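You operate a simulated robot arm through the tools that you are given. There is no shell and no other tool. Be economical: measure what you need, move in short steps, check, and stop when the job is done.

You run a simulated robot arm. Do the job below in one go: nothing can be reset, and whatever is moved stays where it is left.

## Task
The long bed has gone off: scrape out the dead mortar and spread a fresh one.
Fine: scraper first, then the trowel with mortar from the board; both tools back. Set down upright: scraper, trowel. A coat counts when it lies all over at full strength: go over it till it gets no stronger. What is to be rubbed or washed off counts as gone when no trace of it is left.

It is judged by the outcome, as a careful person would: the job done as asked, and still so three seconds after it is handed in. It fails if anything else is knocked over, pushed out of place, dropped, spilled or broken.

## Robot
A 7-joint arm with a two-finger parallel gripper, fixed in place. Base frame: the origin is at the foot of the arm, x ahead of it, y to its left, z up. Units: cm, rad, N and s.
With the tool pointing down near the work surface it reaches from about 34 to 78 cm from the base axis. Its first joint turns from -2.897 to 2.897 rad. Payload 3.91 kg.
Tool frame: the origin (TCP) lies between the finger pads and is the grasp point; the fingertips stand 3 cm ahead of it; z points along the fingers, y is the line along which they close. The gripper opens to 11 cm. The fingers are 2 cm wide and 1 cm thick; the gripper's body (4.8 by 11.2 cm) begins 5.5 cm behind the TCP.
Orientation is told as [roll, pitch, yaw] about the base's x, y, z axes, in that order, counted from this pose: with the fingers straight down and closing along the base's y, the tool's x points along the base's -x, its y along +y and its z along -z.

## Interface
- The arm moves only by the tool play_rows. Its arguments are lists of equal length, an entry for each row: "travel": the shift along the tool's x, y, z in cm, a list of three; "rot": the turn, a rotation vector about the tool's x, y, z in rad, a list of three; "fingers": the finger opening in cm, from 0 to 11. In form: {"travel": [[dx, dy, dz], ...], "rot": [[ax, ay, az], ...], "fingers": [fingers, ...]}. A call has 1 to 20 rows; each row is the pose to reach, as a shift and turn from the pose commanded when the call began, along the tool's axes at that moment. Rows are played at 5 a second. More than 5 cm and 0.15 rad between two rows, or a gripper value outside its range, and nothing of the call is played. A pose out of reach is approached as far as the arm can. The call stops where the force on the tool passes 40 N (or 10 N more than at its start, if that is more) or the arm is blocked; 0.2 s more then pass. Each finger travels about 15.3 cm/s and halts on what it meets, pressing with about 34 N; the grip force reading is that of the motor and also rises with nothing between the fingers. The clock runs only during rows and for 0.2 s after the last one: add rows that repeat a pose to give the fingers time. It gives the time, the measured TCP pose, the force on the tool (base axes), the opening and the grip force at its end, in the units of the frame above (readings bear some noise), with the torque about the TCP (base axes, N m) and any sound that the robot's microphone picked up.
- Cameras (640 x 400 px; columns grow to the right, rows downward): "scene" is fixed at [6.62, 48.87, 129.32]; the picture's right is [-0.85, -0.53, 0.00], its down [-0.33, 0.53, -0.78] and it looks along [0.41, -0.66, -0.62] (base axes); focal length 346 px, centre (320, 200). "wrist" rides on the gripper at [7.7, 0.7, -11.4] in the tool frame; the picture's right is [-0.09, 1.00, 0.00], its down [-0.80, -0.07, -0.59] and it looks along [-0.59, -0.05, 0.80] (tool axes); focal length 270 px, centre (320, 200). There is no depth. A picture from a camera that has moved, and an enlarged one, comes with that camera's place and axes in the base frame and with its lens. The place of the scene camera against the robot may be out by one fixed shift of up to 2.5 cm in any direction.
- capture(camera): a new picture of that camera. No time passes.
- lift_body(by): slides the trunk up (or, below 0, down) by that many cm; the arm rides with it, the base frame stays. It gives what a move gives, with no picture.
- inspect(camera, box): a new picture of the part [left, top, right, bottom] of that camera's present view, enlarged. No time passes.
- hand_in(): hands the job in; it is judged then, once.

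Go step by step. Nothing tells you positions but the pictures and the camera data: compare them with the known pose of the tool, close in by small moves and look again before you grip or let go. The budget is 120 turns and 64 pictures, counting those below and the enlarged ones. Unless the task says otherwise, let go and move clear before handing in, and close with one line.

The tools are called after "Request:" by a JSON object that holds its "fn" and its "kwargs". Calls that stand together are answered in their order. play_rows: Moves the arm, as the interface text tells. Its arguments: {"type":"object","properties":{"travel":{"type":"array"},"rot":{"type":"array"},"fingers":{"type":"array"}},"required":["travel","rot","fingers"]} The other tools are called the same way: lift_body (by) slides the trunk up or down; capture (camera) takes a picture; inspect (camera, box) takes an enlarged picture of a part of a camera's view; hand_in () hands the job in.

At the start:

```text
time_s: 0.0
tool_pos: [49.47, 12.56, 95.23]
ee_rot: [0.0, 0.0, -0.001]
contact_force: [-0.7, -0.1, -0.9]
torque: [-0.02, -0.03, 0.01]
grip_width: 10.99
gripper_force: 0.1
trunk travel left (down, up): [-40.0, 21.0]
```

scene: 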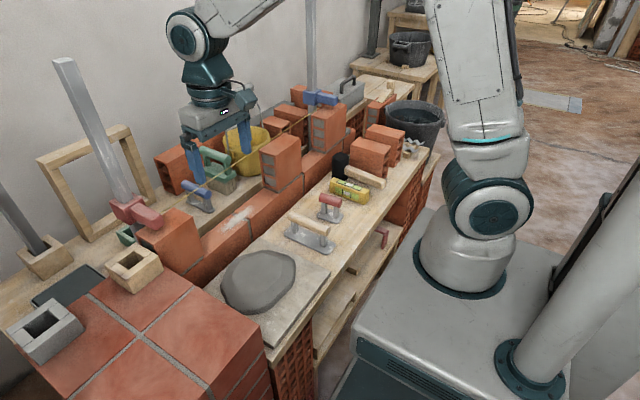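
wrist: 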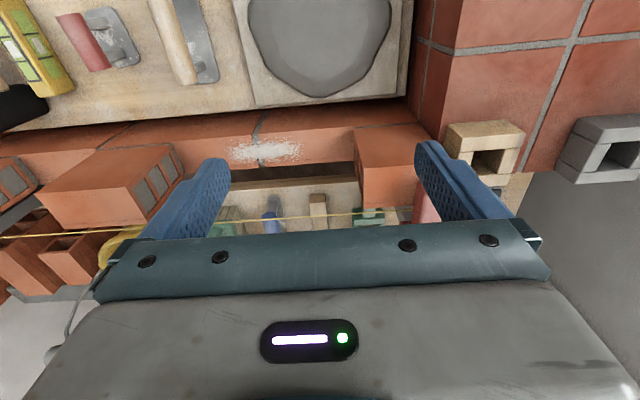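

I see a brick wall with a dead mortar patch, and on the bench a trowel, a scraper-like tool and a grey mortar board. I'll enlarge the views before moving.

Request:
{"fn": "inspect", "kwargs": {"camera": "scene", "box": [160, 130, 360, 255]}}

Request:
{"fn": "inspect", "kwargs": {"camera": "scene", "box": [260, 140, 420, 260]}}

Request:
{"fn": "inspect", "kwargs": {"camera": "wrist", "box": [0, 0, 420, 260]}}

```text
3.20 times, centred on (260, 192) of scene
camera zoom: at [6.62, 48.87, 129.32], right [-0.85, -0.53, 0.0], down [-0.33, 0.53, -0.78], along [0.41, -0.66, -0.62], focal length 1107 px, centre (512, 224)
```

zoom: 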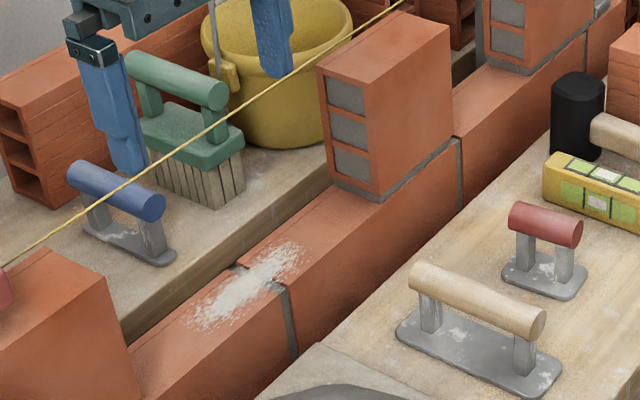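

```text
3.33 times, centred on (340, 200) of scene
camera zoom: at [6.62, 48.87, 129.32], right [-0.85, -0.53, 0.0], down [-0.33, 0.53, -0.78], along [0.41, -0.66, -0.62], focal length 1153 px, centre (253, 200)
```

zoom: 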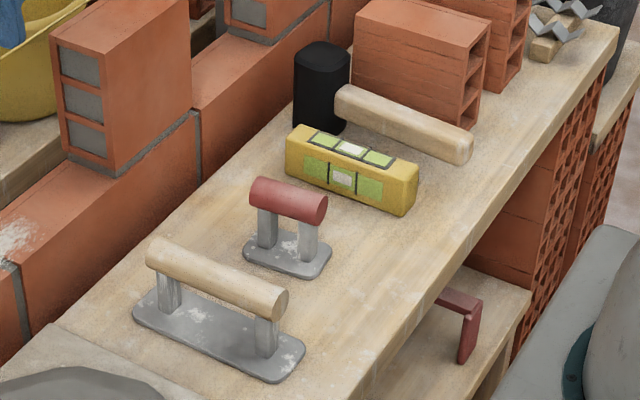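

```text
1.52 times, centred on (210, 130) of wrist
camera zoom: at [41.88, 13.4, 106.74], right [0.09, 1.0, 0.0], down [0.8, -0.07, 0.59], along [0.59, -0.05, -0.8], focal length 412 px, centre (488, 307)
```

zoom: 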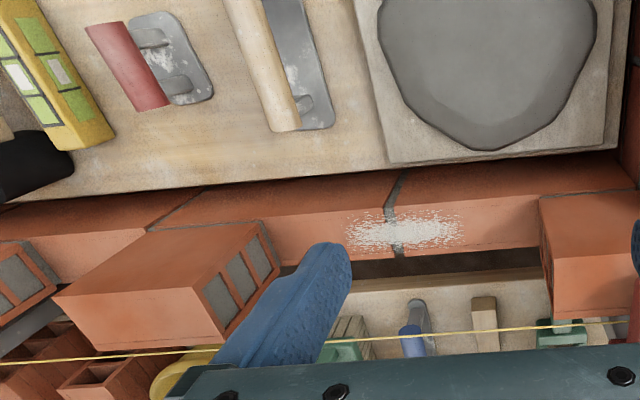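

I take the wall top to be around z≈60 near x≈64, y≈0, and the tools around x≈44. I'll move back over the bench to see the tools more closely.

Request:
{"fn": "play_rows", "kwargs": {"travel": [[1.2, -4.1, 1.3], [2.4, -8.2, 2.6], [3.6, -12.3, 3.9], [4.8, -16.4, 5.2], [6, -20.5, 6.5], [7, -24.5, 8]], "rot": [[0, 0, 0], [0, 0, 0], [0, 0, 0], [0, 0, 0], [0, 0, 0], [0, 0, 0]], "fingers": [11, 11, 11, 11, 11, 11]}}

Request:
{"fn": "capture", "kwargs": {"camera": "wrist"}}

```text
time_s: 1.4
tool_pos: [42.38, -11.99, 87.4]
ee_rot: [-0.001, -0.001, 0.0]
contact_force: [-0.7, -0.1, 0.3]
torque: [-0.02, 0.01, -0.02]
grip_width: 11.0
gripper_force: 0.0
trunk travel left (down, up): [-40.0, 21.0]
```

```text
58 pictures are left
camera wrist: at [34.75, -11.25, 98.86], right [0.09, 1.0, 0.0], down [0.8, -0.07, 0.59], along [0.59, -0.05, -0.8], focal length 270 px, centre (320, 200)
```

wrist: 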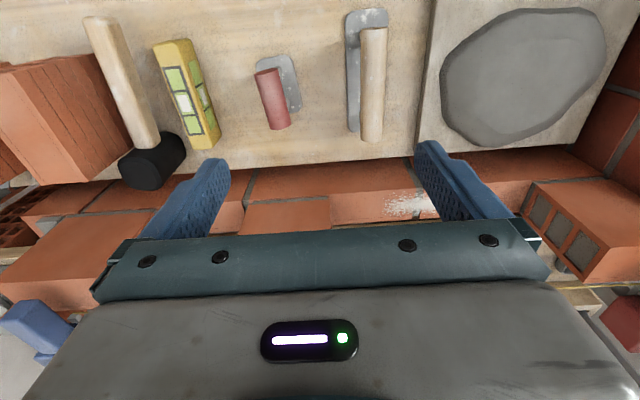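

The red-handled and wood-handled tools are on the bench, and a blue-handled one and a green brush sit behind the wall. I need to tell scraper from trowel, so I'll enlarge these.

Request:
{"fn": "inspect", "kwargs": {"camera": "wrist", "box": [230, 0, 430, 160]}}

Request:
{"fn": "inspect", "kwargs": {"camera": "scene", "box": [90, 130, 330, 290]}}

Request:
{"fn": "inspect", "kwargs": {"camera": "scene", "box": [280, 50, 440, 170]}}

```text
2.50 times, centred on (330, 80) of wrist
camera zoom: at [34.75, -11.25, 98.86], right [0.09, 1.0, 0.0], down [0.8, -0.07, 0.59], along [0.59, -0.05, -0.8], focal length 676 px, centre (295, 500)
```

zoom: 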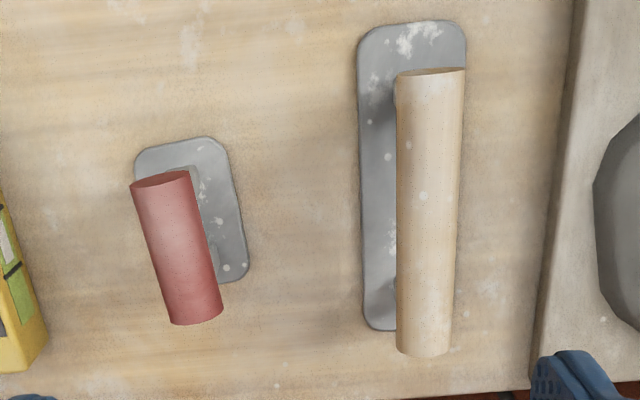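

```text
2.50 times, centred on (210, 210) of scene
camera zoom: at [6.62, 48.87, 129.32], right [-0.85, -0.53, 0.0], down [-0.33, 0.53, -0.78], along [0.41, -0.66, -0.62], focal length 865 px, centre (595, 175)
```

zoom: 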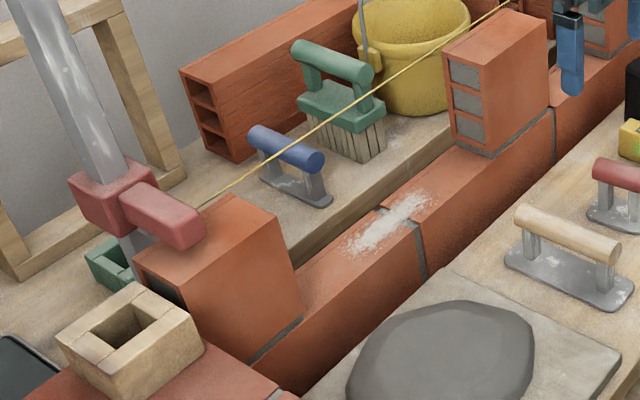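

```text
3.33 times, centred on (360, 110) of scene
camera zoom: at [6.62, 48.87, 129.32], right [-0.85, -0.53, 0.0], down [-0.33, 0.53, -0.78], along [0.41, -0.66, -0.62], focal length 1153 px, centre (187, 500)
```

zoom: 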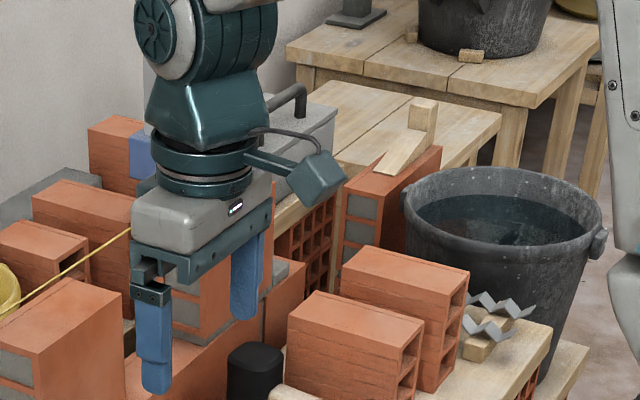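

The blue tool behind the wall is at about 78–80 cm, near the reach limit. I'll look at it from above the wall, staying high and clear of the string.

Request:
{"fn": "play_rows", "kwargs": {"travel": [[-2, 3, -1], [-5, 6, -2], [-9, 8, -3], [-13, 10, -3], [-16, 12, -3]], "rot": [[0, 0, 0], [0, 0, 0], [0, 0, 0], [0, 0, 0], [0, 0, 0]], "fingers": [11, 11, 11, 11, 11]}}

Request:
{"fn": "capture", "kwargs": {"camera": "wrist"}}

```text
time_s: 2.6
tool_pos: [58.57, 0.12, 90.35]
ee_rot: [0.0, 0.001, -0.001]
contact_force: [-0.7, -0.6, -0.7]
torque: [0.03, 0.01, 0.01]
grip_width: 11.01
gripper_force: 0.0
trunk travel left (down, up): [-40.0, 21.0]
```

```text
54 pictures are left
camera wrist: at [50.95, 0.93, 101.77], right [0.09, 1.0, 0.0], down [0.8, -0.07, 0.59], along [0.59, -0.05, -0.8], focal length 270 px, centre (320, 200)
```

wrist: 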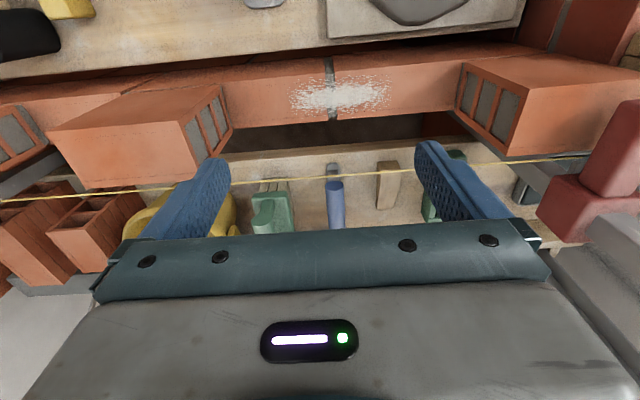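

Request:
{"fn": "inspect", "kwargs": {"camera": "wrist", "box": [220, 60, 440, 240]}}

Request:
{"fn": "inspect", "kwargs": {"camera": "scene", "box": [180, 150, 300, 240]}}

```text
2.22 times, centred on (330, 150) of wrist
camera zoom: at [50.95, 0.93, 101.77], right [0.09, 1.0, 0.0], down [0.8, -0.07, 0.59], along [0.59, -0.05, -0.8], focal length 601 px, centre (298, 311)
```

zoom: 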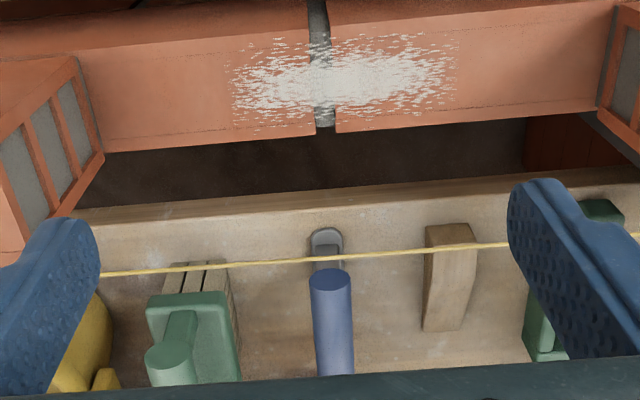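

```text
4.44 times, centred on (240, 195) of scene
camera zoom: at [6.62, 48.87, 129.32], right [-0.85, -0.53, 0.0], down [-0.33, 0.53, -0.78], along [0.41, -0.66, -0.62], focal length 1537 px, centre (676, 222)
```

zoom: 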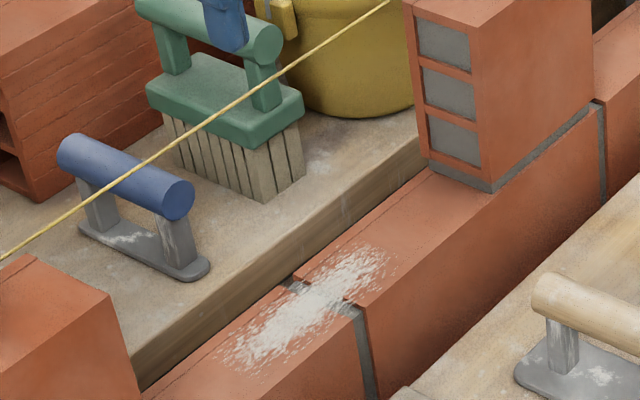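

The dead patch spans about x 59–64.6, y −4–9.5. The blue tool sits behind the string with a narrow plate, so next I look at the red tool from closer.

Request:
{"fn": "play_rows", "kwargs": {"travel": [[3, -2.8, 1], [6, -5.6, 2], [9, -8.5, 4], [12, -11.5, 7], [14.5, -14.5, 9.5], [16.5, -17, 12]], "rot": [[0, 0, 0], [0, 0, 0], [0, 0, 0], [0, 0, 0], [0, 0, 0], [0, 0, 0]], "fingers": [11, 11, 11, 11, 11, 11]}}

Request:
{"fn": "capture", "kwargs": {"camera": "wrist"}}

Request:
{"fn": "inspect", "kwargs": {"camera": "scene", "box": [270, 170, 390, 260]}}

```text
refused: row 4 steps farther than a row can; nothing moved
```

```text
51 pictures are left
camera wrist: at [50.95, 0.93, 101.77], right [0.09, 1.0, 0.0], down [0.8, -0.07, 0.59], along [0.59, -0.05, -0.8], focal length 270 px, centre (320, 200)
```

wrist: 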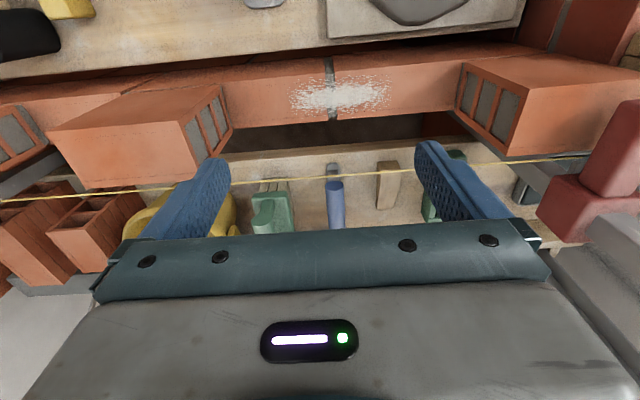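

```text
4.44 times, centred on (330, 215) of scene
camera zoom: at [6.62, 48.87, 129.32], right [-0.85, -0.53, 0.0], down [-0.33, 0.53, -0.78], along [0.41, -0.66, -0.62], focal length 1537 px, centre (276, 133)
```

zoom: 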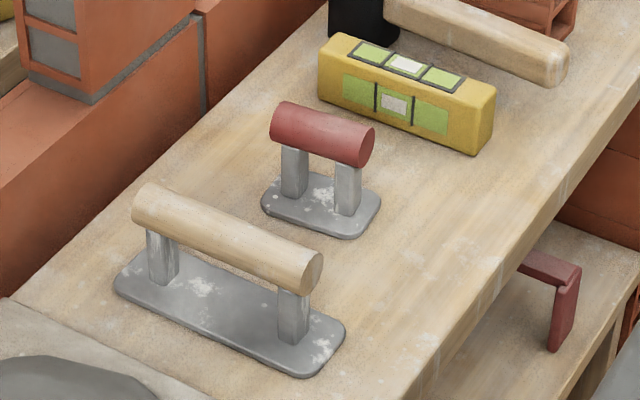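

Request:
{"fn": "play_rows", "kwargs": {"travel": [[2.6, -2.7, 1.8], [5.2, -5.4, 3.6], [7.8, -8.1, 5.5], [10.4, -10.8, 7.4], [13, -13.5, 9.3], [15, -15.5, 11], [16.5, -17, 12]], "rot": [[0, 0, 0], [0, 0, 0], [0, 0, 0], [0, 0, 0], [0, 0, 0], [0, 0, 0], [0, 0, 0]], "fingers": [11, 11, 11, 11, 11, 11, 11]}}

Request:
{"fn": "capture", "kwargs": {"camera": "wrist"}}

```text
time_s: 4.2
tool_pos: [42.07, -16.87, 78.15]
ee_rot: [0.001, -0.001, 0.0]
contact_force: [-0.7, 0.3, -0.7]
torque: [-0.01, 0.03, -0.01]
grip_width: 10.99
gripper_force: 0.0
trunk travel left (down, up): [-40.0, 21.0]
```

```text
49 pictures are left
camera wrist: at [34.32, -16.1, 89.69], right [0.09, 1.0, 0.0], down [0.8, -0.07, 0.59], along [0.59, -0.05, -0.8], focal length 270 px, centre (320, 200)
```

wrist: 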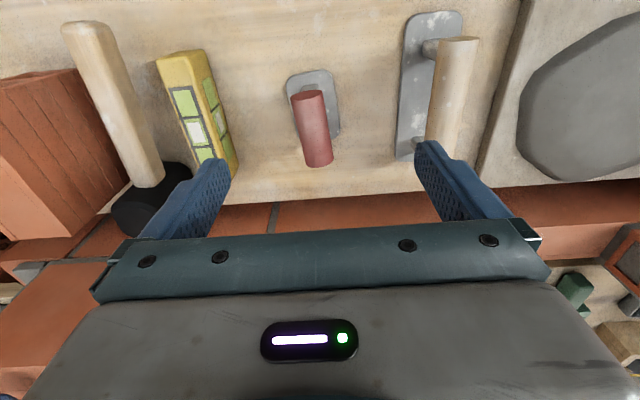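

The red tool's handle centre is at about (43.4, −17.4, 66.6) with its plate near z 61, handle along x. I'll test red as the scraper by straddling it and checking before the grip.

Request:
{"fn": "play_rows", "kwargs": {"travel": [[-0.6, -0.3, 3], [-1.3, -0.5, 6.2], [-1.3, -0.5, 6.2]], "rot": [[0, 0, -0.03], [0, 0, -0.06], [0, 0, -0.06]], "fingers": [8, 6, 6]}}

Request:
{"fn": "capture", "kwargs": {"camera": "wrist"}}

Request:
{"fn": "inspect", "kwargs": {"camera": "scene", "box": [250, 120, 430, 255]}}

```text
time_s: 5.0
tool_pos: [43.34, -17.35, 71.99]
ee_rot: [-0.001, 0.0, 0.058]
contact_force: [0.2, 0.0, 0.7]
torque: [-0.02, 0.01, 0.01]
grip_width: 5.99
gripper_force: 0.1
trunk travel left (down, up): [-40.0, 21.0]
```

```text
48 pictures are left
camera wrist: at [35.62, -17.07, 83.46], right [0.03, 1.0, 0.0], down [0.8, -0.02, 0.59], along [0.59, -0.02, -0.8], focal length 270 px, centre (320, 200)
```

wrist: 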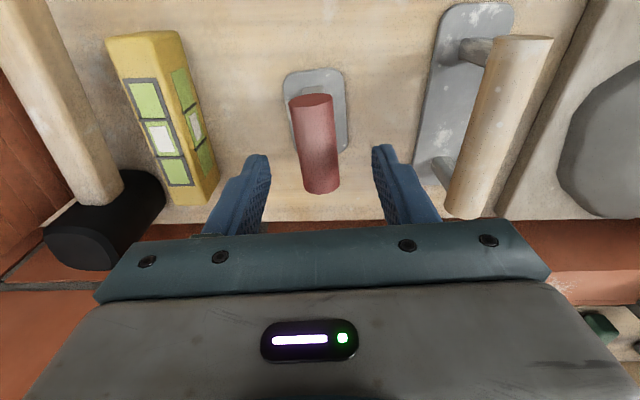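

```text
2.96 times, centred on (340, 188) of scene
camera zoom: at [6.62, 48.87, 129.32], right [-0.85, -0.53, 0.0], down [-0.33, 0.53, -0.78], along [0.41, -0.66, -0.62], focal length 1025 px, centre (261, 237)
```

zoom: 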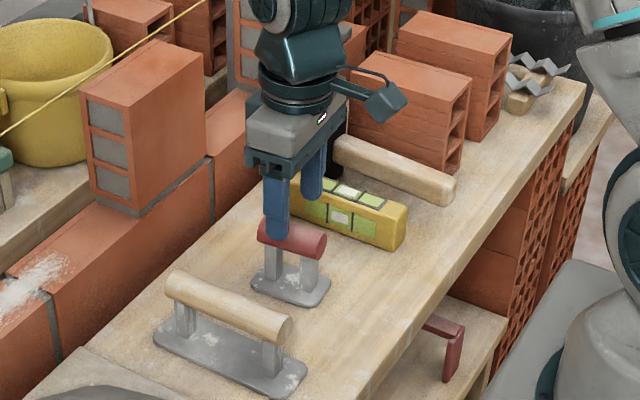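

Request:
{"fn": "play_rows", "kwargs": {"travel": [[-0.2, -0.1, 3], [-0.3, -0.15, 5.5], [-0.3, -0.15, 5.5]], "rot": [[0, 0, 0], [0, 0, -0.01], [0, 0, -0.01]], "fingers": [6, 6, 6]}}

Request:
{"fn": "capture", "kwargs": {"camera": "wrist"}}

```text
time_s: 5.8
tool_pos: [43.57, -17.39, 66.49]
ee_rot: [-0.001, -0.001, 0.069]
contact_force: [0.6, -0.4, 0.0]
torque: [-0.01, 0.03, 0.01]
grip_width: 6.01
gripper_force: 0.0
trunk travel left (down, up): [-40.0, 21.0]
```

```text
46 pictures are left
camera wrist: at [35.91, -17.24, 78.0], right [0.02, 1.0, 0.0], down [0.8, -0.02, 0.59], along [0.59, -0.01, -0.8], focal length 270 px, centre (320, 200)
```

wrist: 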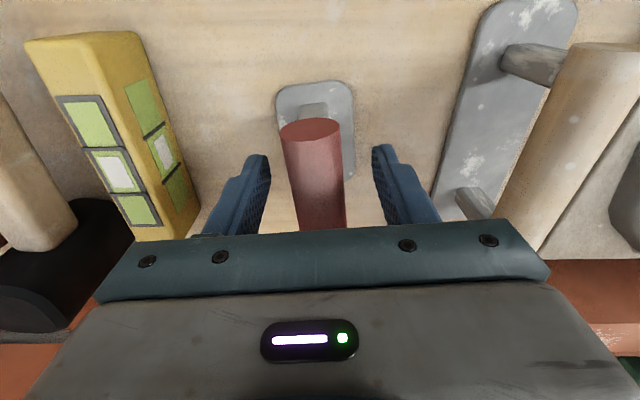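

The fingers straddle the red handle at TCP (43.57, −17.39, 66.49). I'll close and lift a little.

Request:
{"fn": "play_rows", "kwargs": {"travel": [[0, 0, 0], [0, 0, 0], [0, 0, 0], [0, 0, -1], [0, 0, -4], [0, 0, -8], [0, 0, -12]], "rot": [[0, 0, 0], [0, 0, 0], [0, 0, 0], [0, 0, 0], [0, 0, 0], [0, 0, 0], [0, 0, 0]], "fingers": [3, 0, 0, 0, 0, 0, 0]}}

Request:
{"fn": "capture", "kwargs": {"camera": "wrist"}}

Request:
{"fn": "inspect", "kwargs": {"camera": "scene", "box": [200, 100, 420, 240]}}

```text
time_s: 7.4
tool_pos: [43.66, -17.51, 78.58]
ee_rot: [0.0, 0.001, 0.07]
contact_force: [-0.3, -1.0, -1.5]
torque: [0.03, 0.02, 0.01]
grip_width: 2.75
gripper_force: 34.5
trunk travel left (down, up): [-40.0, 21.0]
```

```text
45 pictures are left
camera wrist: at [36.01, -17.3, 90.01], right [0.02, 1.0, 0.0], down [0.8, -0.01, 0.59], along [0.59, -0.01, -0.8], focal length 270 px, centre (320, 200)
```

wrist: 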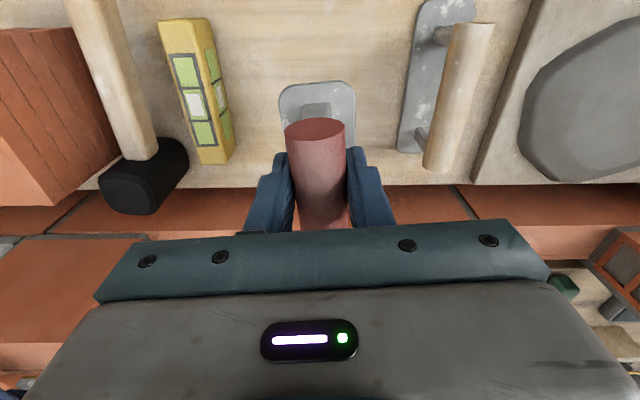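

```text
2.86 times, centred on (310, 170) of scene
camera zoom: at [6.62, 48.87, 129.32], right [-0.85, -0.53, 0.0], down [-0.33, 0.53, -0.78], along [0.41, -0.66, -0.62], focal length 988 px, centre (349, 286)
```

zoom: 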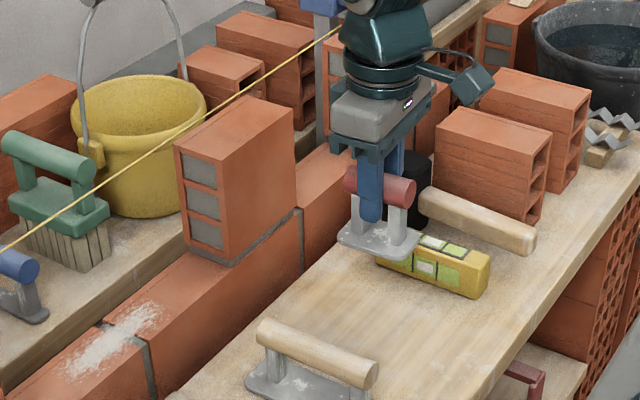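

The red tool is held firmly at 2.75 cm. The string seems to run over the wall's back edge at about z 77–80, so I'll approach in front of the wall and look again.

Request:
{"fn": "play_rows", "kwargs": {"travel": [[-1.6, 3.9, -0.7], [-3.1, 7.8, -1.4], [-4.7, 11.7, -2.1], [-6.2, 15.6, -2.8], [-7.8, 19.5, -3.5]], "rot": [[0, 0, 0.015], [0, 0, 0.03], [0, 0, 0.045], [0, 0, 0.06], [0, 0, 0.07]], "fingers": [0, 0, 0, 0, 0]}}

Request:
{"fn": "capture", "kwargs": {"camera": "wrist"}}

Request:
{"fn": "inspect", "kwargs": {"camera": "scene", "box": [120, 90, 340, 250]}}

```text
time_s: 8.6
tool_pos: [50.04, 2.54, 82.26]
ee_rot: [0.0, -0.002, -0.001]
contact_force: [0.2, 0.3, -0.9]
torque: [0.0, -0.02, 0.03]
grip_width: 2.75
gripper_force: 33.9
trunk travel left (down, up): [-40.0, 21.0]
```

```text
43 pictures are left
camera wrist: at [42.48, 3.35, 93.64], right [0.09, 1.0, 0.0], down [0.8, -0.07, 0.59], along [0.59, -0.05, -0.8], focal length 270 px, centre (320, 200)
```

wrist: 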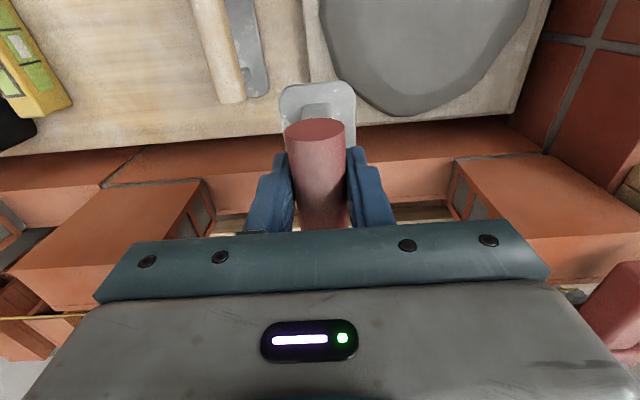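

```text
2.50 times, centred on (230, 170) of scene
camera zoom: at [6.62, 48.87, 129.32], right [-0.85, -0.53, 0.0], down [-0.33, 0.53, -0.78], along [0.41, -0.66, -0.62], focal length 865 px, centre (545, 275)
```

zoom: 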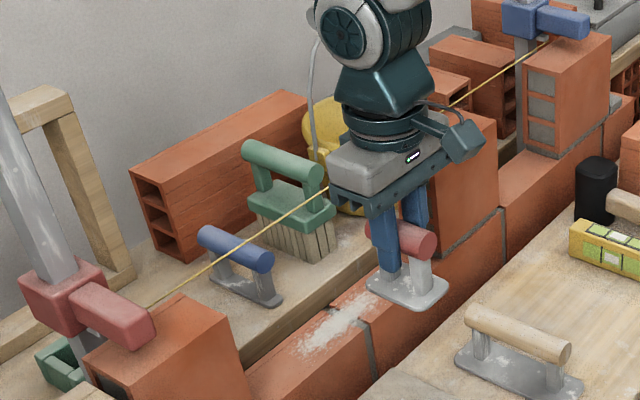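

String estimate is x≈65.5, z≈79, so the hand should clear it if I keep the TCP at x≲61.5. I'll move closer over the patch.

Request:
{"fn": "play_rows", "kwargs": {"travel": [[-3, 0, 2.5], [-6, 0, 5]], "rot": [[0, 0, 0], [0, 0, 0]], "fingers": [0, 0]}}

Request:
{"fn": "capture", "kwargs": {"camera": "wrist"}}

Request:
{"fn": "inspect", "kwargs": {"camera": "scene", "box": [150, 110, 310, 240]}}

```text
time_s: 9.2
tool_pos: [56.01, 2.57, 77.03]
ee_rot: [0.0, 0.001, -0.001]
contact_force: [0.0, 0.5, -1.1]
torque: [0.03, -0.02, 0.01]
grip_width: 2.75
gripper_force: 34.2
trunk travel left (down, up): [-40.0, 21.0]
```

```text
41 pictures are left
camera wrist: at [48.45, 3.29, 88.59], right [0.09, 1.0, 0.0], down [0.8, -0.07, 0.59], along [0.59, -0.05, -0.8], focal length 270 px, centre (320, 200)
```

wrist: 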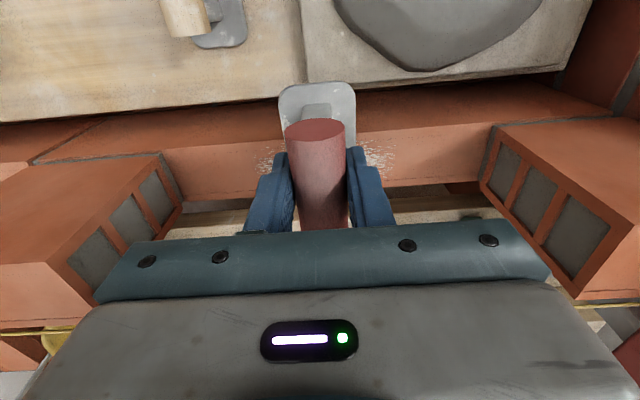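

```text
3.08 times, centred on (230, 175) of scene
camera zoom: at [6.62, 48.87, 129.32], right [-0.85, -0.53, 0.0], down [-0.33, 0.53, -0.78], along [0.41, -0.66, -0.62], focal length 1064 px, centre (597, 277)
```

zoom: 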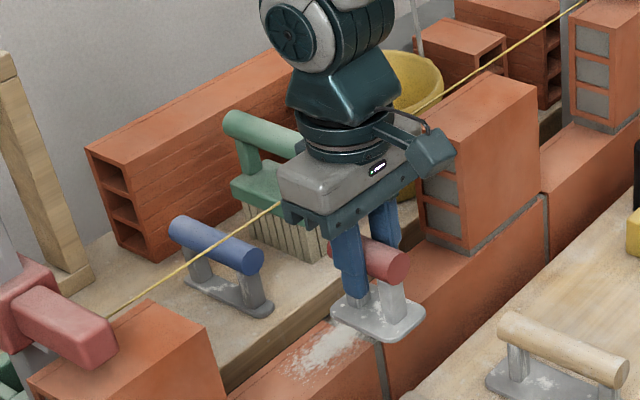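

The patch is centred near (61.7, 2.7), about 14 long. I'll go above it and descend gently until contact.

Request:
{"fn": "play_rows", "kwargs": {"travel": [[-2.5, 0, 2], [-4.9, 0, 4.5], [-4.9, 0, 6], [-4.9, 0, 6.5]], "rot": [[0, 0, 0], [0, 0, 0], [0, 0, 0], [0, 0, 0]], "fingers": [0, 0, 0, 0]}}

Request:
{"fn": "inspect", "kwargs": {"camera": "scene", "box": [160, 110, 300, 230]}}

```text
time_s: 10.1
tool_pos: [61.13, 2.47, 71.64]
ee_rot: [0.0, -0.014, 0.0]
contact_force: [-3.7, 0.0, 21.9]
torque: [0.46, 0.68, 0.14]
grip_width: 2.75
gripper_force: 34.0
trunk travel left (down, up): [-40.0, 21.0]
stopped in row 4: the force on the tool passed its limit at 81 N (the readings are from after the stop); the commanded pose is now the measured one
```

```text
3.33 times, centred on (230, 170) of scene
camera zoom: at [6.62, 48.87, 129.32], right [-0.85, -0.53, 0.0], down [-0.33, 0.53, -0.78], along [0.41, -0.66, -0.62], focal length 1153 px, centre (620, 300)
```

zoom: 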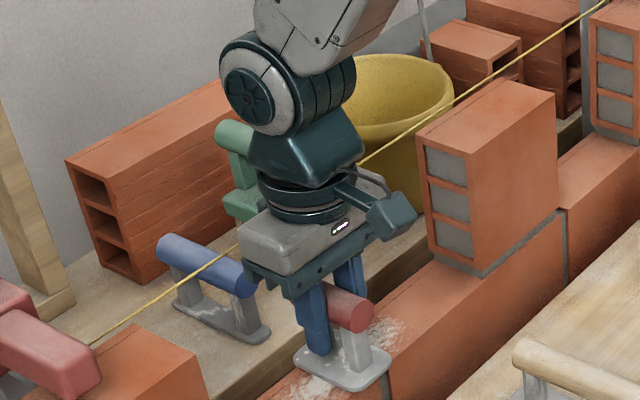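

Contact found at TCP z≈71.6 with 22 N. I'll ease slightly and sweep along the patch.

Request:
{"fn": "play_rows", "kwargs": {"travel": [[0, -1, -0.05], [0, -2, -0.05], [0, -3, -0.05], [0, -4, -0.05], [0, -5, -0.05], [0, -5.7, -0.05], [0, -4.5, -0.05], [0, -3, -0.05], [0, -1.5, -0.05], [0, 0, -0.05], [0, 1.5, -0.05], [0, 3, -0.05], [0, 4.5, -0.05], [0, 6.2, -0.05]], "rot": [[0, 0, 0], [0, 0, 0], [0, 0, 0], [0, 0, 0], [0, 0, 0], [0, 0, 0], [0, 0, 0], [0, 0, 0], [0, 0, 0], [0, 0, 0], [0, 0, 0], [0, 0, 0], [0, 0, 0], [0, 0, 0]], "fingers": [0, 0, 0, 0, 0, 0, 0, 0, 0, 0, 0, 0, 0, 0]}}

Request:
{"fn": "capture", "kwargs": {"camera": "wrist"}}

Request:
{"fn": "inspect", "kwargs": {"camera": "scene", "box": [160, 140, 300, 250]}}

```text
time_s: 13.1
tool_pos: [61.15, 8.86, 71.38]
ee_rot: [0.001, -0.01, -0.001]
contact_force: [-0.9, -5.7, 22.5]
torque: [-0.19, -0.14, 0.01]
grip_width: 2.77
gripper_force: 34.4
trunk travel left (down, up): [-40.0, 21.0]
```

```text
38 pictures are left
camera wrist: at [53.39, 9.49, 82.84], right [0.09, 1.0, 0.0], down [0.79, -0.07, 0.6], along [0.6, -0.05, -0.8], focal length 270 px, centre (320, 200)
```

wrist: 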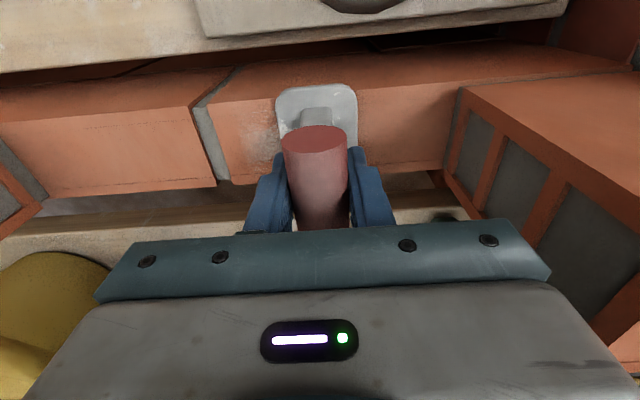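

```text
3.64 times, centred on (230, 195) of scene
camera zoom: at [6.62, 48.87, 129.32], right [-0.85, -0.53, 0.0], down [-0.33, 0.53, -0.78], along [0.41, -0.66, -0.62], focal length 1258 px, centre (647, 218)
```

zoom: 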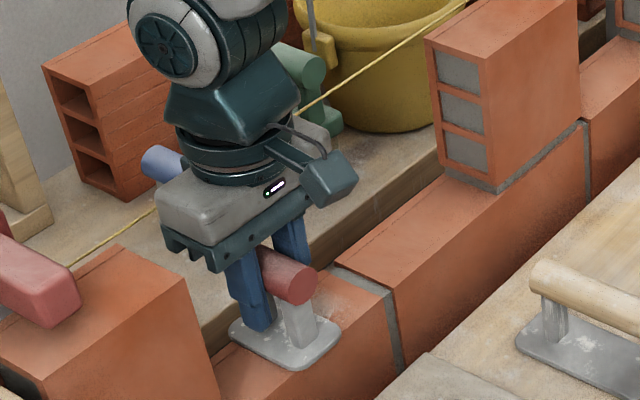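

The red tool is the scraper: the patch is nearly gone. A few more passes with small x offsets to clear the traces.

Request:
{"fn": "play_rows", "kwargs": {"travel": [[0, -1.4, -0.05], [0, -2.8, -0.05], [0, -4.2, -0.05], [0, -5.6, -0.05], [0, -7, -0.05], [0, -8.4, -0.05], [0, -9.8, -0.05], [0, -11, -0.05], [0, -12, -0.05], [-0.5, -12, -0.05], [-0.5, -10.6, -0.05], [-0.5, -9.2, -0.05], [-0.5, -7.8, -0.05], [-0.5, -6.4, -0.05], [-0.5, -5, -0.05], [-0.5, -3.6, -0.05], [-0.5, -2.2, -0.05], [-0.5, -0.8, -0.05], [-0.5, 0, -0.05], [0.8, 0, -0.05]], "rot": [[0, 0, 0], [0, 0, 0], [0, 0, 0], [0, 0, 0], [0, 0, 0], [0, 0, 0], [0, 0, 0], [0, 0, 0], [0, 0, 0], [0, 0, 0], [0, 0, 0], [0, 0, 0], [0, 0, 0], [0, 0, 0], [0, 0, 0], [0, 0, 0], [0, 0, 0], [0, 0, 0], [0, 0, 0], [0, 0, 0]], "fingers": [0, 0, 0, 0, 0, 0, 0, 0, 0, 0, 0, 0, 0, 0, 0, 0, 0, 0, 0, 0]}}

Request:
{"fn": "play_rows", "kwargs": {"travel": [[0, -1.4, -0.05], [0, -2.8, -0.05], [0, -4.2, -0.05], [0, -5.6, -0.05], [0, -7, -0.05], [0, -8.4, -0.05], [0, -9.8, -0.05], [0, -11, -0.05], [0, -12, -0.05], [-0.8, -12, -0.05], [-0.8, -10.6, -0.05], [-0.8, -9.2, -0.05], [-0.8, -7.8, -0.05], [-0.8, -6.4, -0.05], [-0.8, -5, -0.05], [-0.8, -3.6, -0.05], [-0.8, -2.2, -0.05], [-0.8, -0.8, -0.05], [-0.8, 0, -0.05], [-0.8, 0, -2]], "rot": [[0, 0, 0], [0, 0, 0], [0, 0, 0], [0, 0, 0], [0, 0, 0], [0, 0, 0], [0, 0, 0], [0, 0, 0], [0, 0, 0], [0, 0, 0], [0, 0, 0], [0, 0, 0], [0, 0, 0], [0, 0, 0], [0, 0, 0], [0, 0, 0], [0, 0, 0], [0, 0, 0], [0, 0, 0], [0, 0, 0]], "fingers": [0, 0, 0, 0, 0, 0, 0, 0, 0, 0, 0, 0, 0, 0, 0, 0, 0, 0, 0, 0]}}

Request:
{"fn": "capture", "kwargs": {"camera": "wrist"}}

```text
time_s: 17.3
tool_pos: [60.37, 8.97, 71.48]
ee_rot: [0.002, -0.012, 0.002]
contact_force: [3.1, -0.3, 17.3]
torque: [0.1, -0.37, 0.01]
grip_width: 2.75
gripper_force: 34.1
trunk travel left (down, up): [-40.0, 21.0]
```

```text
time_s: 21.5
tool_pos: [61.22, 8.87, 73.24]
ee_rot: [0.002, -0.006, 0.0]
contact_force: [0.6, -0.1, -1.2]
torque: [0.02, 0.02, 0.0]
grip_width: 2.75
gripper_force: 33.7
trunk travel left (down, up): [-40.0, 21.0]
```

```text
36 pictures are left
camera wrist: at [53.45, 9.61, 84.71], right [0.09, 1.0, 0.0], down [0.8, -0.07, 0.6], along [0.6, -0.05, -0.8], focal length 270 px, centre (320, 200)
```

wrist: 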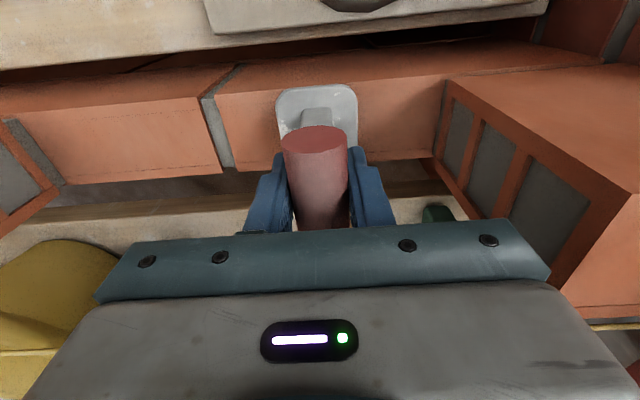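

The bed looks clean where visible. I'll back off and inspect the whole bed.

Request:
{"fn": "play_rows", "kwargs": {"travel": [[3, -1.5, -1.5], [6, -3, -3.5], [9, -5, -5.5], [11, -6.4, -8]], "rot": [[0, 0, 0], [0, 0, 0], [0, 0, 0], [0, 0, 0]], "fingers": [0, 0, 0, 0]}}

Request:
{"fn": "inspect", "kwargs": {"camera": "scene", "box": [190, 170, 300, 260]}}

```text
time_s: 22.5
tool_pos: [50.03, 2.28, 81.3]
ee_rot: [0.001, -0.007, 0.0]
contact_force: [-0.1, -0.6, -1.9]
torque: [0.0, 0.0, 0.02]
grip_width: 2.77
gripper_force: 34.2
trunk travel left (down, up): [-40.0, 21.0]
```

```text
4.44 times, centred on (245, 215) of scene
camera zoom: at [6.62, 48.87, 129.32], right [-0.85, -0.53, 0.0], down [-0.33, 0.53, -0.78], along [0.41, -0.66, -0.62], focal length 1537 px, centre (653, 133)
```

zoom: 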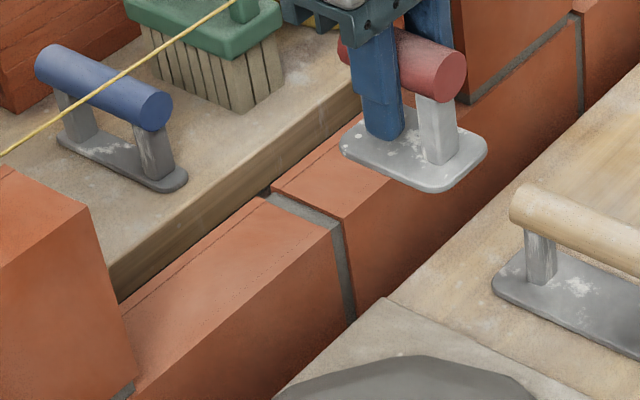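

The bed appears clean. I'll carry the scraper back over its spot and inspect the bed in full from there.

Request:
{"fn": "play_rows", "kwargs": {"travel": [[1.3, -4, 0.6], [2.6, -8, 1.2], [3.9, -12, 1.8], [5.2, -16, 2.4], [6.4, -19.7, 3.3]], "rot": [[0, 0, -0.015], [0, 0, -0.03], [0, 0, -0.045], [0, 0, -0.06], [0, 0, -0.07]], "fingers": [0, 0, 0, 0, 0]}}

Request:
{"fn": "inspect", "kwargs": {"camera": "scene", "box": [190, 160, 300, 250]}}

Request:
{"fn": "capture", "kwargs": {"camera": "wrist"}}

```text
time_s: 23.7
tool_pos: [43.69, -17.36, 78.01]
ee_rot: [0.001, -0.009, 0.07]
contact_force: [0.1, -0.2, -1.4]
torque: [0.02, 0.02, -0.04]
grip_width: 2.79
gripper_force: 33.9
trunk travel left (down, up): [-40.0, 21.0]
```

```text
4.44 times, centred on (245, 205) of scene
camera zoom: at [6.62, 48.87, 129.32], right [-0.85, -0.53, 0.0], down [-0.33, 0.53, -0.78], along [0.41, -0.66, -0.62], focal length 1537 px, centre (653, 178)
```

zoom: 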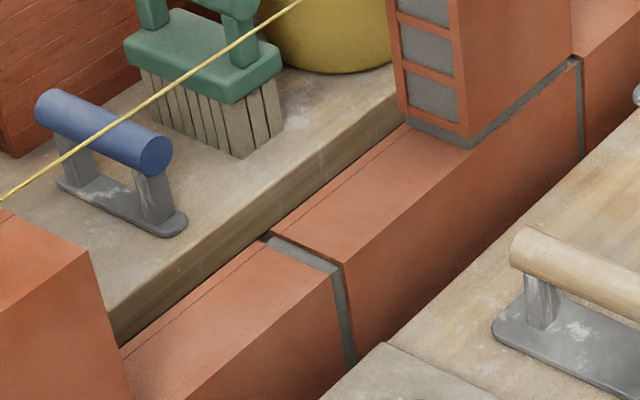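

```text
33 pictures are left
camera wrist: at [36.0, -17.16, 89.36], right [0.02, 1.0, 0.0], down [0.8, -0.02, 0.6], along [0.6, -0.01, -0.8], focal length 270 px, centre (320, 200)
```

wrist: 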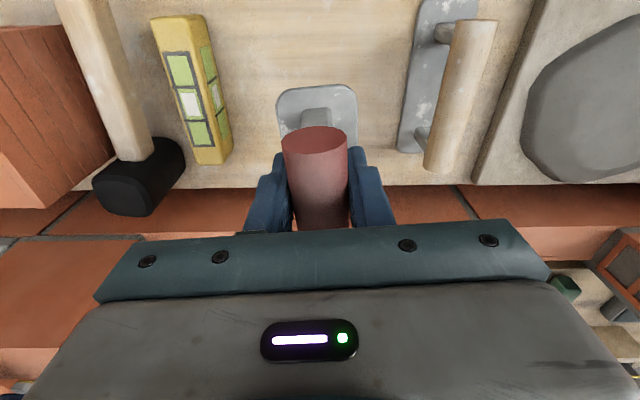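

The bed is fully clean. Now I lower the scraper back to its spot.

Request:
{"fn": "play_rows", "kwargs": {"travel": [[0, 0, 4], [0, 0, 8], [0, 0, 10.5], [0, 0, 11.1], [0, 0, 11.3], [0, 0, 11.4]], "rot": [[0, 0.003, 0], [0, 0.005, 0], [0, 0.007, 0], [0, 0.009, 0], [0, 0.009, 0], [0, 0.009, 0]], "fingers": [0, 0, 0, 0, 0, 0]}}

```text
time_s: 25.1
tool_pos: [43.74, -17.36, 66.5]
ee_rot: [0.0, 0.001, 0.07]
contact_force: [0.3, -0.6, -1.3]
torque: [-0.06, -0.02, -0.02]
grip_width: 2.77
gripper_force: 33.9
trunk travel left (down, up): [-40.0, 21.0]
```

Request:
{"fn": "play_rows", "kwargs": {"travel": [[0, 0, 0.1], [0, 0, 0.2], [0, 0, 0.3]], "rot": [[0, 0, 0], [0, 0, 0], [0, 0, 0]], "fingers": [0, 0, 0]}}

```text
time_s: 25.9
tool_pos: [43.8, -17.4, 66.14]
ee_rot: [0.0, -0.002, 0.07]
contact_force: [0.3, 0.6, -1.4]
torque: [-0.01, 0.01, -0.01]
grip_width: 2.77
gripper_force: 34.2
trunk travel left (down, up): [-40.0, 21.0]
```

No contact yet; continuing in small steps.

Request:
{"fn": "play_rows", "kwargs": {"travel": [[0, 0, 0.1], [0, 0, 0.2], [0, 0, 0.25]], "rot": [[0, 0, 0], [0, 0, 0], [0, 0, 0]], "fingers": [0, 0, 0]}}

Request:
{"fn": "inspect", "kwargs": {"camera": "scene", "box": [290, 160, 390, 240]}}

```text
time_s: 26.7
tool_pos: [43.8, -17.48, 65.9]
ee_rot: [-0.001, 0.001, 0.069]
contact_force: [0.1, -0.8, -1.6]
torque: [-0.06, 0.0, 0.03]
grip_width: 2.77
gripper_force: 33.9
trunk travel left (down, up): [-40.0, 21.0]
```

```text
5.00 times, centred on (340, 200) of scene
camera zoom: at [6.62, 48.87, 129.32], right [-0.85, -0.53, 0.0], down [-0.33, 0.53, -0.78], along [0.41, -0.66, -0.62], focal length 1729 px, centre (220, 200)
```

zoom: 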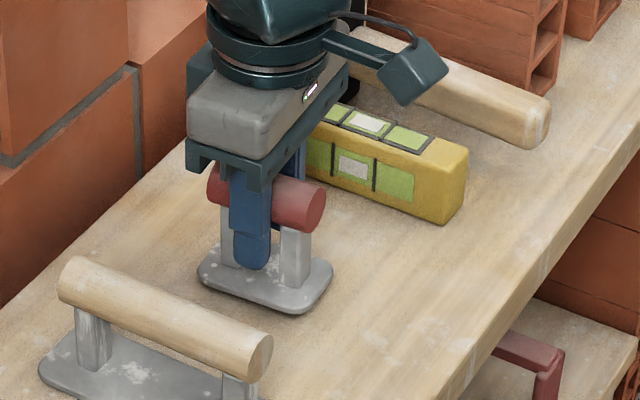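

Request:
{"fn": "play_rows", "kwargs": {"travel": [[0, 0, 0.1], [0, 0, 0.2], [0, 0, 0.3], [0, 0, 0.4]], "rot": [[0, 0, 0], [0, 0, 0], [0, 0, 0], [0, 0, 0]], "fingers": [0, 0, 0, 0]}}

```text
time_s: 27.7
tool_pos: [43.78, -17.27, 65.53]
ee_rot: [0.001, -0.001, 0.07]
contact_force: [0.1, 0.7, -0.6]
torque: [-0.02, 0.0, 0.01]
grip_width: 2.76
gripper_force: 34.3
trunk travel left (down, up): [-40.0, 21.0]
```

Request:
{"fn": "play_rows", "kwargs": {"travel": [[0, 0, 0.1], [0, 0, 0.2], [0, 0, 0.25], [0, 0, 0.25]], "rot": [[0, 0, 0], [0, 0, 0], [0, 0, 0], [0, 0, 0]], "fingers": [0, 0, 0, 0]}}

```text
time_s: 28.7
tool_pos: [43.79, -17.42, 65.47]
ee_rot: [-0.001, -0.002, 0.069]
contact_force: [-2.0, -0.5, 17.6]
torque: [0.16, -0.61, 0.01]
grip_width: 2.78
gripper_force: 33.8
trunk travel left (down, up): [-40.0, 21.0]
```

The plate is on the bench now. Releasing and rising.

Request:
{"fn": "play_rows", "kwargs": {"travel": [[0, 0, -0.15], [0, 0, -0.15], [0, 0, -0.15], [0, 0, -3], [0, 0, -7], [0, 0, -11]], "rot": [[0, 0, 0], [0, 0, 0], [0, 0, 0], [0, 0, 0], [0, 0, 0], [0, 0, 0]], "fingers": [2.5, 6, 6, 6, 6, 6]}}

Request:
{"fn": "capture", "kwargs": {"camera": "wrist"}}

```text
time_s: 30.1
tool_pos: [43.79, -17.35, 76.25]
ee_rot: [0.001, 0.0, 0.07]
contact_force: [0.5, 0.5, 0.1]
torque: [0.04, -0.01, -0.01]
grip_width: 6.0
gripper_force: 0.0
trunk travel left (down, up): [-40.0, 21.0]
```

```text
31 pictures are left
camera wrist: at [36.14, -17.08, 87.73], right [0.02, 1.0, 0.0], down [0.8, -0.02, 0.59], along [0.59, -0.01, -0.8], focal length 270 px, centre (320, 200)
```

wrist: 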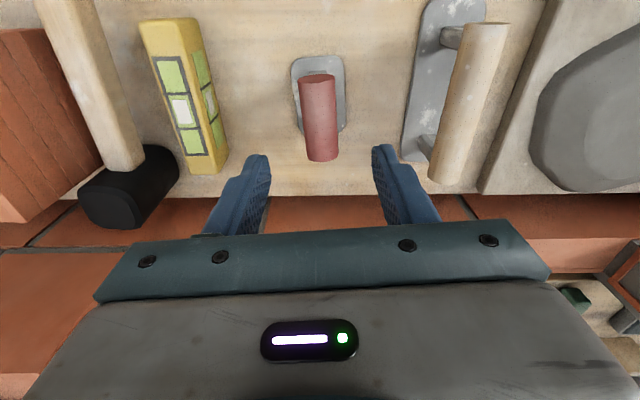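

The scraper stands upright in its place. Next the wood-handled trowel, centred near (43.5, −6.1, 67.6); I'll hover over it and check.

Request:
{"fn": "play_rows", "kwargs": {"travel": [[-0.1, 4, 0], [-0.3, 8, 0.5], [-0.4, 11.25, 3.2]], "rot": [[0, 0, 0], [0, 0, 0], [0, 0, 0.01]], "fingers": [6, 6, 6]}}

Request:
{"fn": "capture", "kwargs": {"camera": "wrist"}}

```text
time_s: 30.9
tool_pos: [43.54, -6.16, 73.17]
ee_rot: [0.0, 0.0, 0.058]
contact_force: [-0.8, 0.7, 0.4]
torque: [0.01, 0.0, 0.0]
grip_width: 5.97
gripper_force: 0.1
trunk travel left (down, up): [-40.0, 21.0]
```

```text
30 pictures are left
camera wrist: at [35.83, -5.84, 84.57], right [0.03, 1.0, 0.0], down [0.8, -0.02, 0.59], along [0.59, -0.02, -0.8], focal length 270 px, centre (320, 200)
```

wrist: 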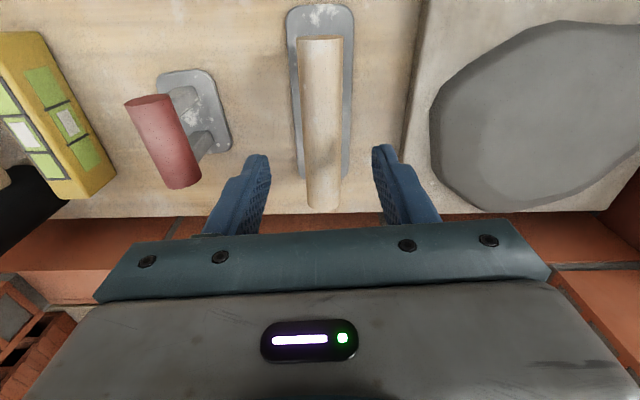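

Well centred. Descending and closing, then a small lift.

Request:
{"fn": "play_rows", "kwargs": {"travel": [[0, 0, 3], [0, 0, 6.5], [0, 0, 6.6], [0, 0, 6.6], [0, 0, 6.6], [0, 0, 6.6], [0, 0, 5.6], [0, 0, 2], [0, 0, -2], [0, 0, -5]], "rot": [[0, 0, 0], [0, 0, 0], [0, 0, 0], [0, 0, 0], [0, 0, 0], [0, 0, 0], [0, 0, 0], [0, 0, 0], [0, 0, 0], [0, 0, 0]], "fingers": [6, 6, 3, 0, 0, 0, 0, 0, 0, 0]}}

Request:
{"fn": "capture", "kwargs": {"camera": "wrist"}}

```text
time_s: 33.1
tool_pos: [43.45, -6.17, 78.2]
ee_rot: [-0.002, 0.003, 0.058]
contact_force: [-0.6, -0.5, -1.7]
torque: [0.0, -0.01, 0.0]
grip_width: 2.76
gripper_force: 34.4
trunk travel left (down, up): [-40.0, 21.0]
```

```text
29 pictures are left
camera wrist: at [35.8, -5.78, 89.66], right [0.03, 1.0, 0.0], down [0.8, -0.02, 0.59], along [0.59, -0.02, -0.8], focal length 270 px, centre (320, 200)
```

wrist: 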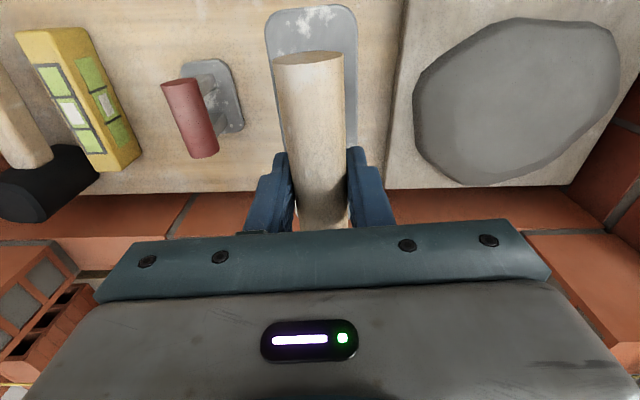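

Trowel held. The mortar heap is centred around (45, 12.5); I'll go over it and lower gently.

Request:
{"fn": "play_rows", "kwargs": {"travel": [[-0.6, 4.6, 0], [-1.2, 9.2, 0], [-1.9, 13.8, 0], [-2.6, 18.4, 0], [-2.6, 18.4, 3], [-2.6, 18.4, 5]], "rot": [[0, 0, 0.015], [0, 0, 0.03], [0, 0, 0.045], [0, 0, 0.058], [0, 0, 0.058], [0, 0, 0.058]], "fingers": [0, 0, 0, 0, 0, 0]}}

Request:
{"fn": "inspect", "kwargs": {"camera": "scene", "box": [190, 170, 350, 330]}}

```text
time_s: 34.5
tool_pos: [44.96, 12.51, 73.14]
ee_rot: [0.0, -0.001, -0.001]
contact_force: [0.0, -0.3, -2.1]
torque: [0.02, 0.0, 0.0]
grip_width: 2.76
gripper_force: 34.0
trunk travel left (down, up): [-40.0, 21.0]
```

```text
2.50 times, centred on (270, 250) of scene
camera zoom: at [6.62, 48.87, 129.32], right [-0.85, -0.53, 0.0], down [-0.33, 0.53, -0.78], along [0.41, -0.66, -0.62], focal length 865 px, centre (445, 75)
```

zoom: 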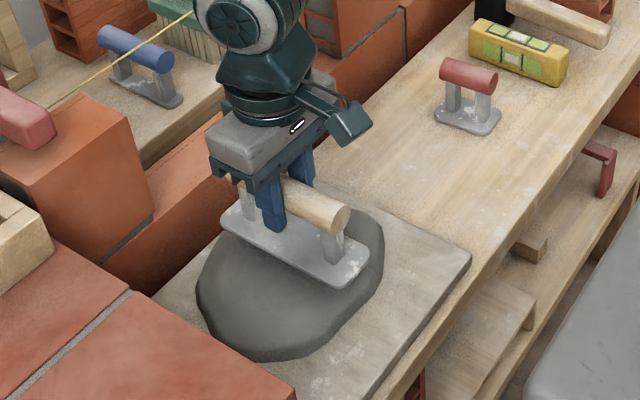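

Request:
{"fn": "play_rows", "kwargs": {"travel": [[0, 0, 0.4], [0, 0, 0.8], [0, 0, 1.2], [0, 0, 1.6], [0, 0, 2.0], [0, 0, 2.3]], "rot": [[0, 0, 0], [0, 0, 0], [0, 0, 0], [0, 0, 0], [0, 0, 0], [0, 0, 0]], "fingers": [0, 0, 0, 0, 0, 0]}}

Request:
{"fn": "inspect", "kwargs": {"camera": "scene", "box": [210, 190, 330, 310]}}

```text
time_s: 35.9
tool_pos: [44.84, 12.46, 70.9]
ee_rot: [-0.001, 0.0, 0.0]
contact_force: [-1.2, -0.8, 17.5]
torque: [-0.08, 0.76, -0.09]
grip_width: 2.76
gripper_force: 34.0
trunk travel left (down, up): [-40.0, 21.0]
```

```text
3.33 times, centred on (270, 250) of scene
camera zoom: at [6.62, 48.87, 129.32], right [-0.85, -0.53, 0.0], down [-0.33, 0.53, -0.78], along [0.41, -0.66, -0.62], focal length 1153 px, centre (487, 33)
```

zoom: 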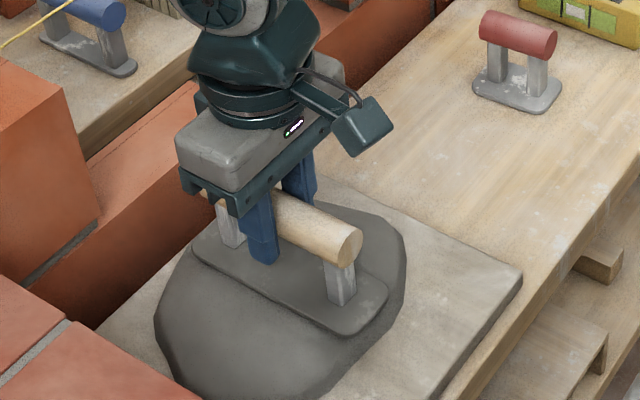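

The trowel's plate touched the fresh mortar (17 N). Now I lift and carry it low over the bed, keeping below the string.

Request:
{"fn": "play_rows", "kwargs": {"travel": [[0, 0, -2.5], [0, 0, -5.1], [-2.5, -4, -5.1], [-4.5, -8, -5.1], [-5.1, -9.9, -5.1], [-9, -9.9, -4], [-12, -9.9, -3.3]], "rot": [[0, 0, 0], [0, 0, 0], [0, 0, 0], [0, 0, 0], [0, 0, 0], [0, 0, 0], [0, 0, 0]], "fingers": [0, 0, 0, 0, 0, 0, 0]}}

Request:
{"fn": "inspect", "kwargs": {"camera": "scene", "box": [160, 110, 320, 240]}}

Request:
{"fn": "capture", "kwargs": {"camera": "wrist"}}

```text
time_s: 37.5
tool_pos: [56.84, 2.48, 74.0]
ee_rot: [-0.001, 0.003, 0.001]
contact_force: [0.2, -0.3, -1.5]
torque: [0.02, 0.03, -0.01]
grip_width: 2.78
gripper_force: 34.0
trunk travel left (down, up): [-40.0, 21.0]
```

```text
3.08 times, centred on (240, 175) of scene
camera zoom: at [6.62, 48.87, 129.32], right [-0.85, -0.53, 0.0], down [-0.33, 0.53, -0.78], along [0.41, -0.66, -0.62], focal length 1064 px, centre (566, 277)
```

zoom: 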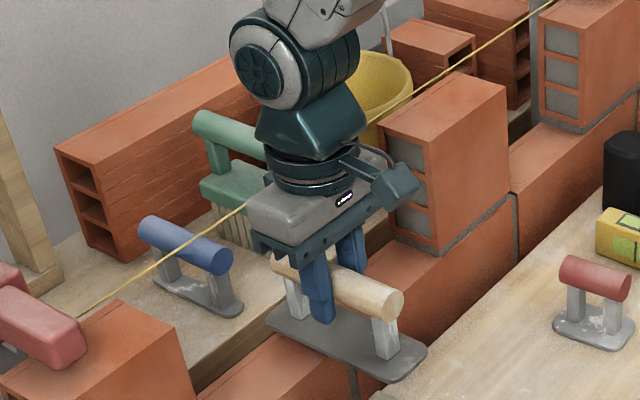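

```text
25 pictures are left
camera wrist: at [49.28, 3.23, 85.51], right [0.09, 1.0, 0.0], down [0.8, -0.07, 0.59], along [0.59, -0.05, -0.81], focal length 270 px, centre (320, 200)
```

wrist: 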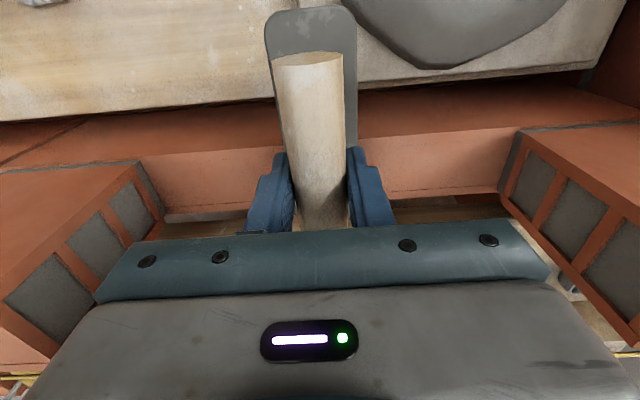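

Advancing to x≈60 at one end of the bed and lowering gently.

Request:
{"fn": "play_rows", "kwargs": {"travel": [[-1.6, -2.5, 0], [-3.2, -5.4, 0], [-3.2, -5.4, 0.4], [-3.2, -5.4, 0.8], [-3.2, -5.4, 1.1], [-3.2, -5.4, 1.3]], "rot": [[0, 0, 0], [0, 0, 0], [0, 0, 0], [0, 0, 0], [0, 0, 0], [0, 0, 0]], "fingers": [0, 0, 0, 0, 0, 0]}}

```text
time_s: 38.9
tool_pos: [60.18, -2.96, 72.81]
ee_rot: [0.001, 0.002, 0.001]
contact_force: [1.2, -0.3, -2.2]
torque: [-0.02, 0.02, 0.0]
grip_width: 2.77
gripper_force: 34.1
trunk travel left (down, up): [-40.0, 21.0]
```

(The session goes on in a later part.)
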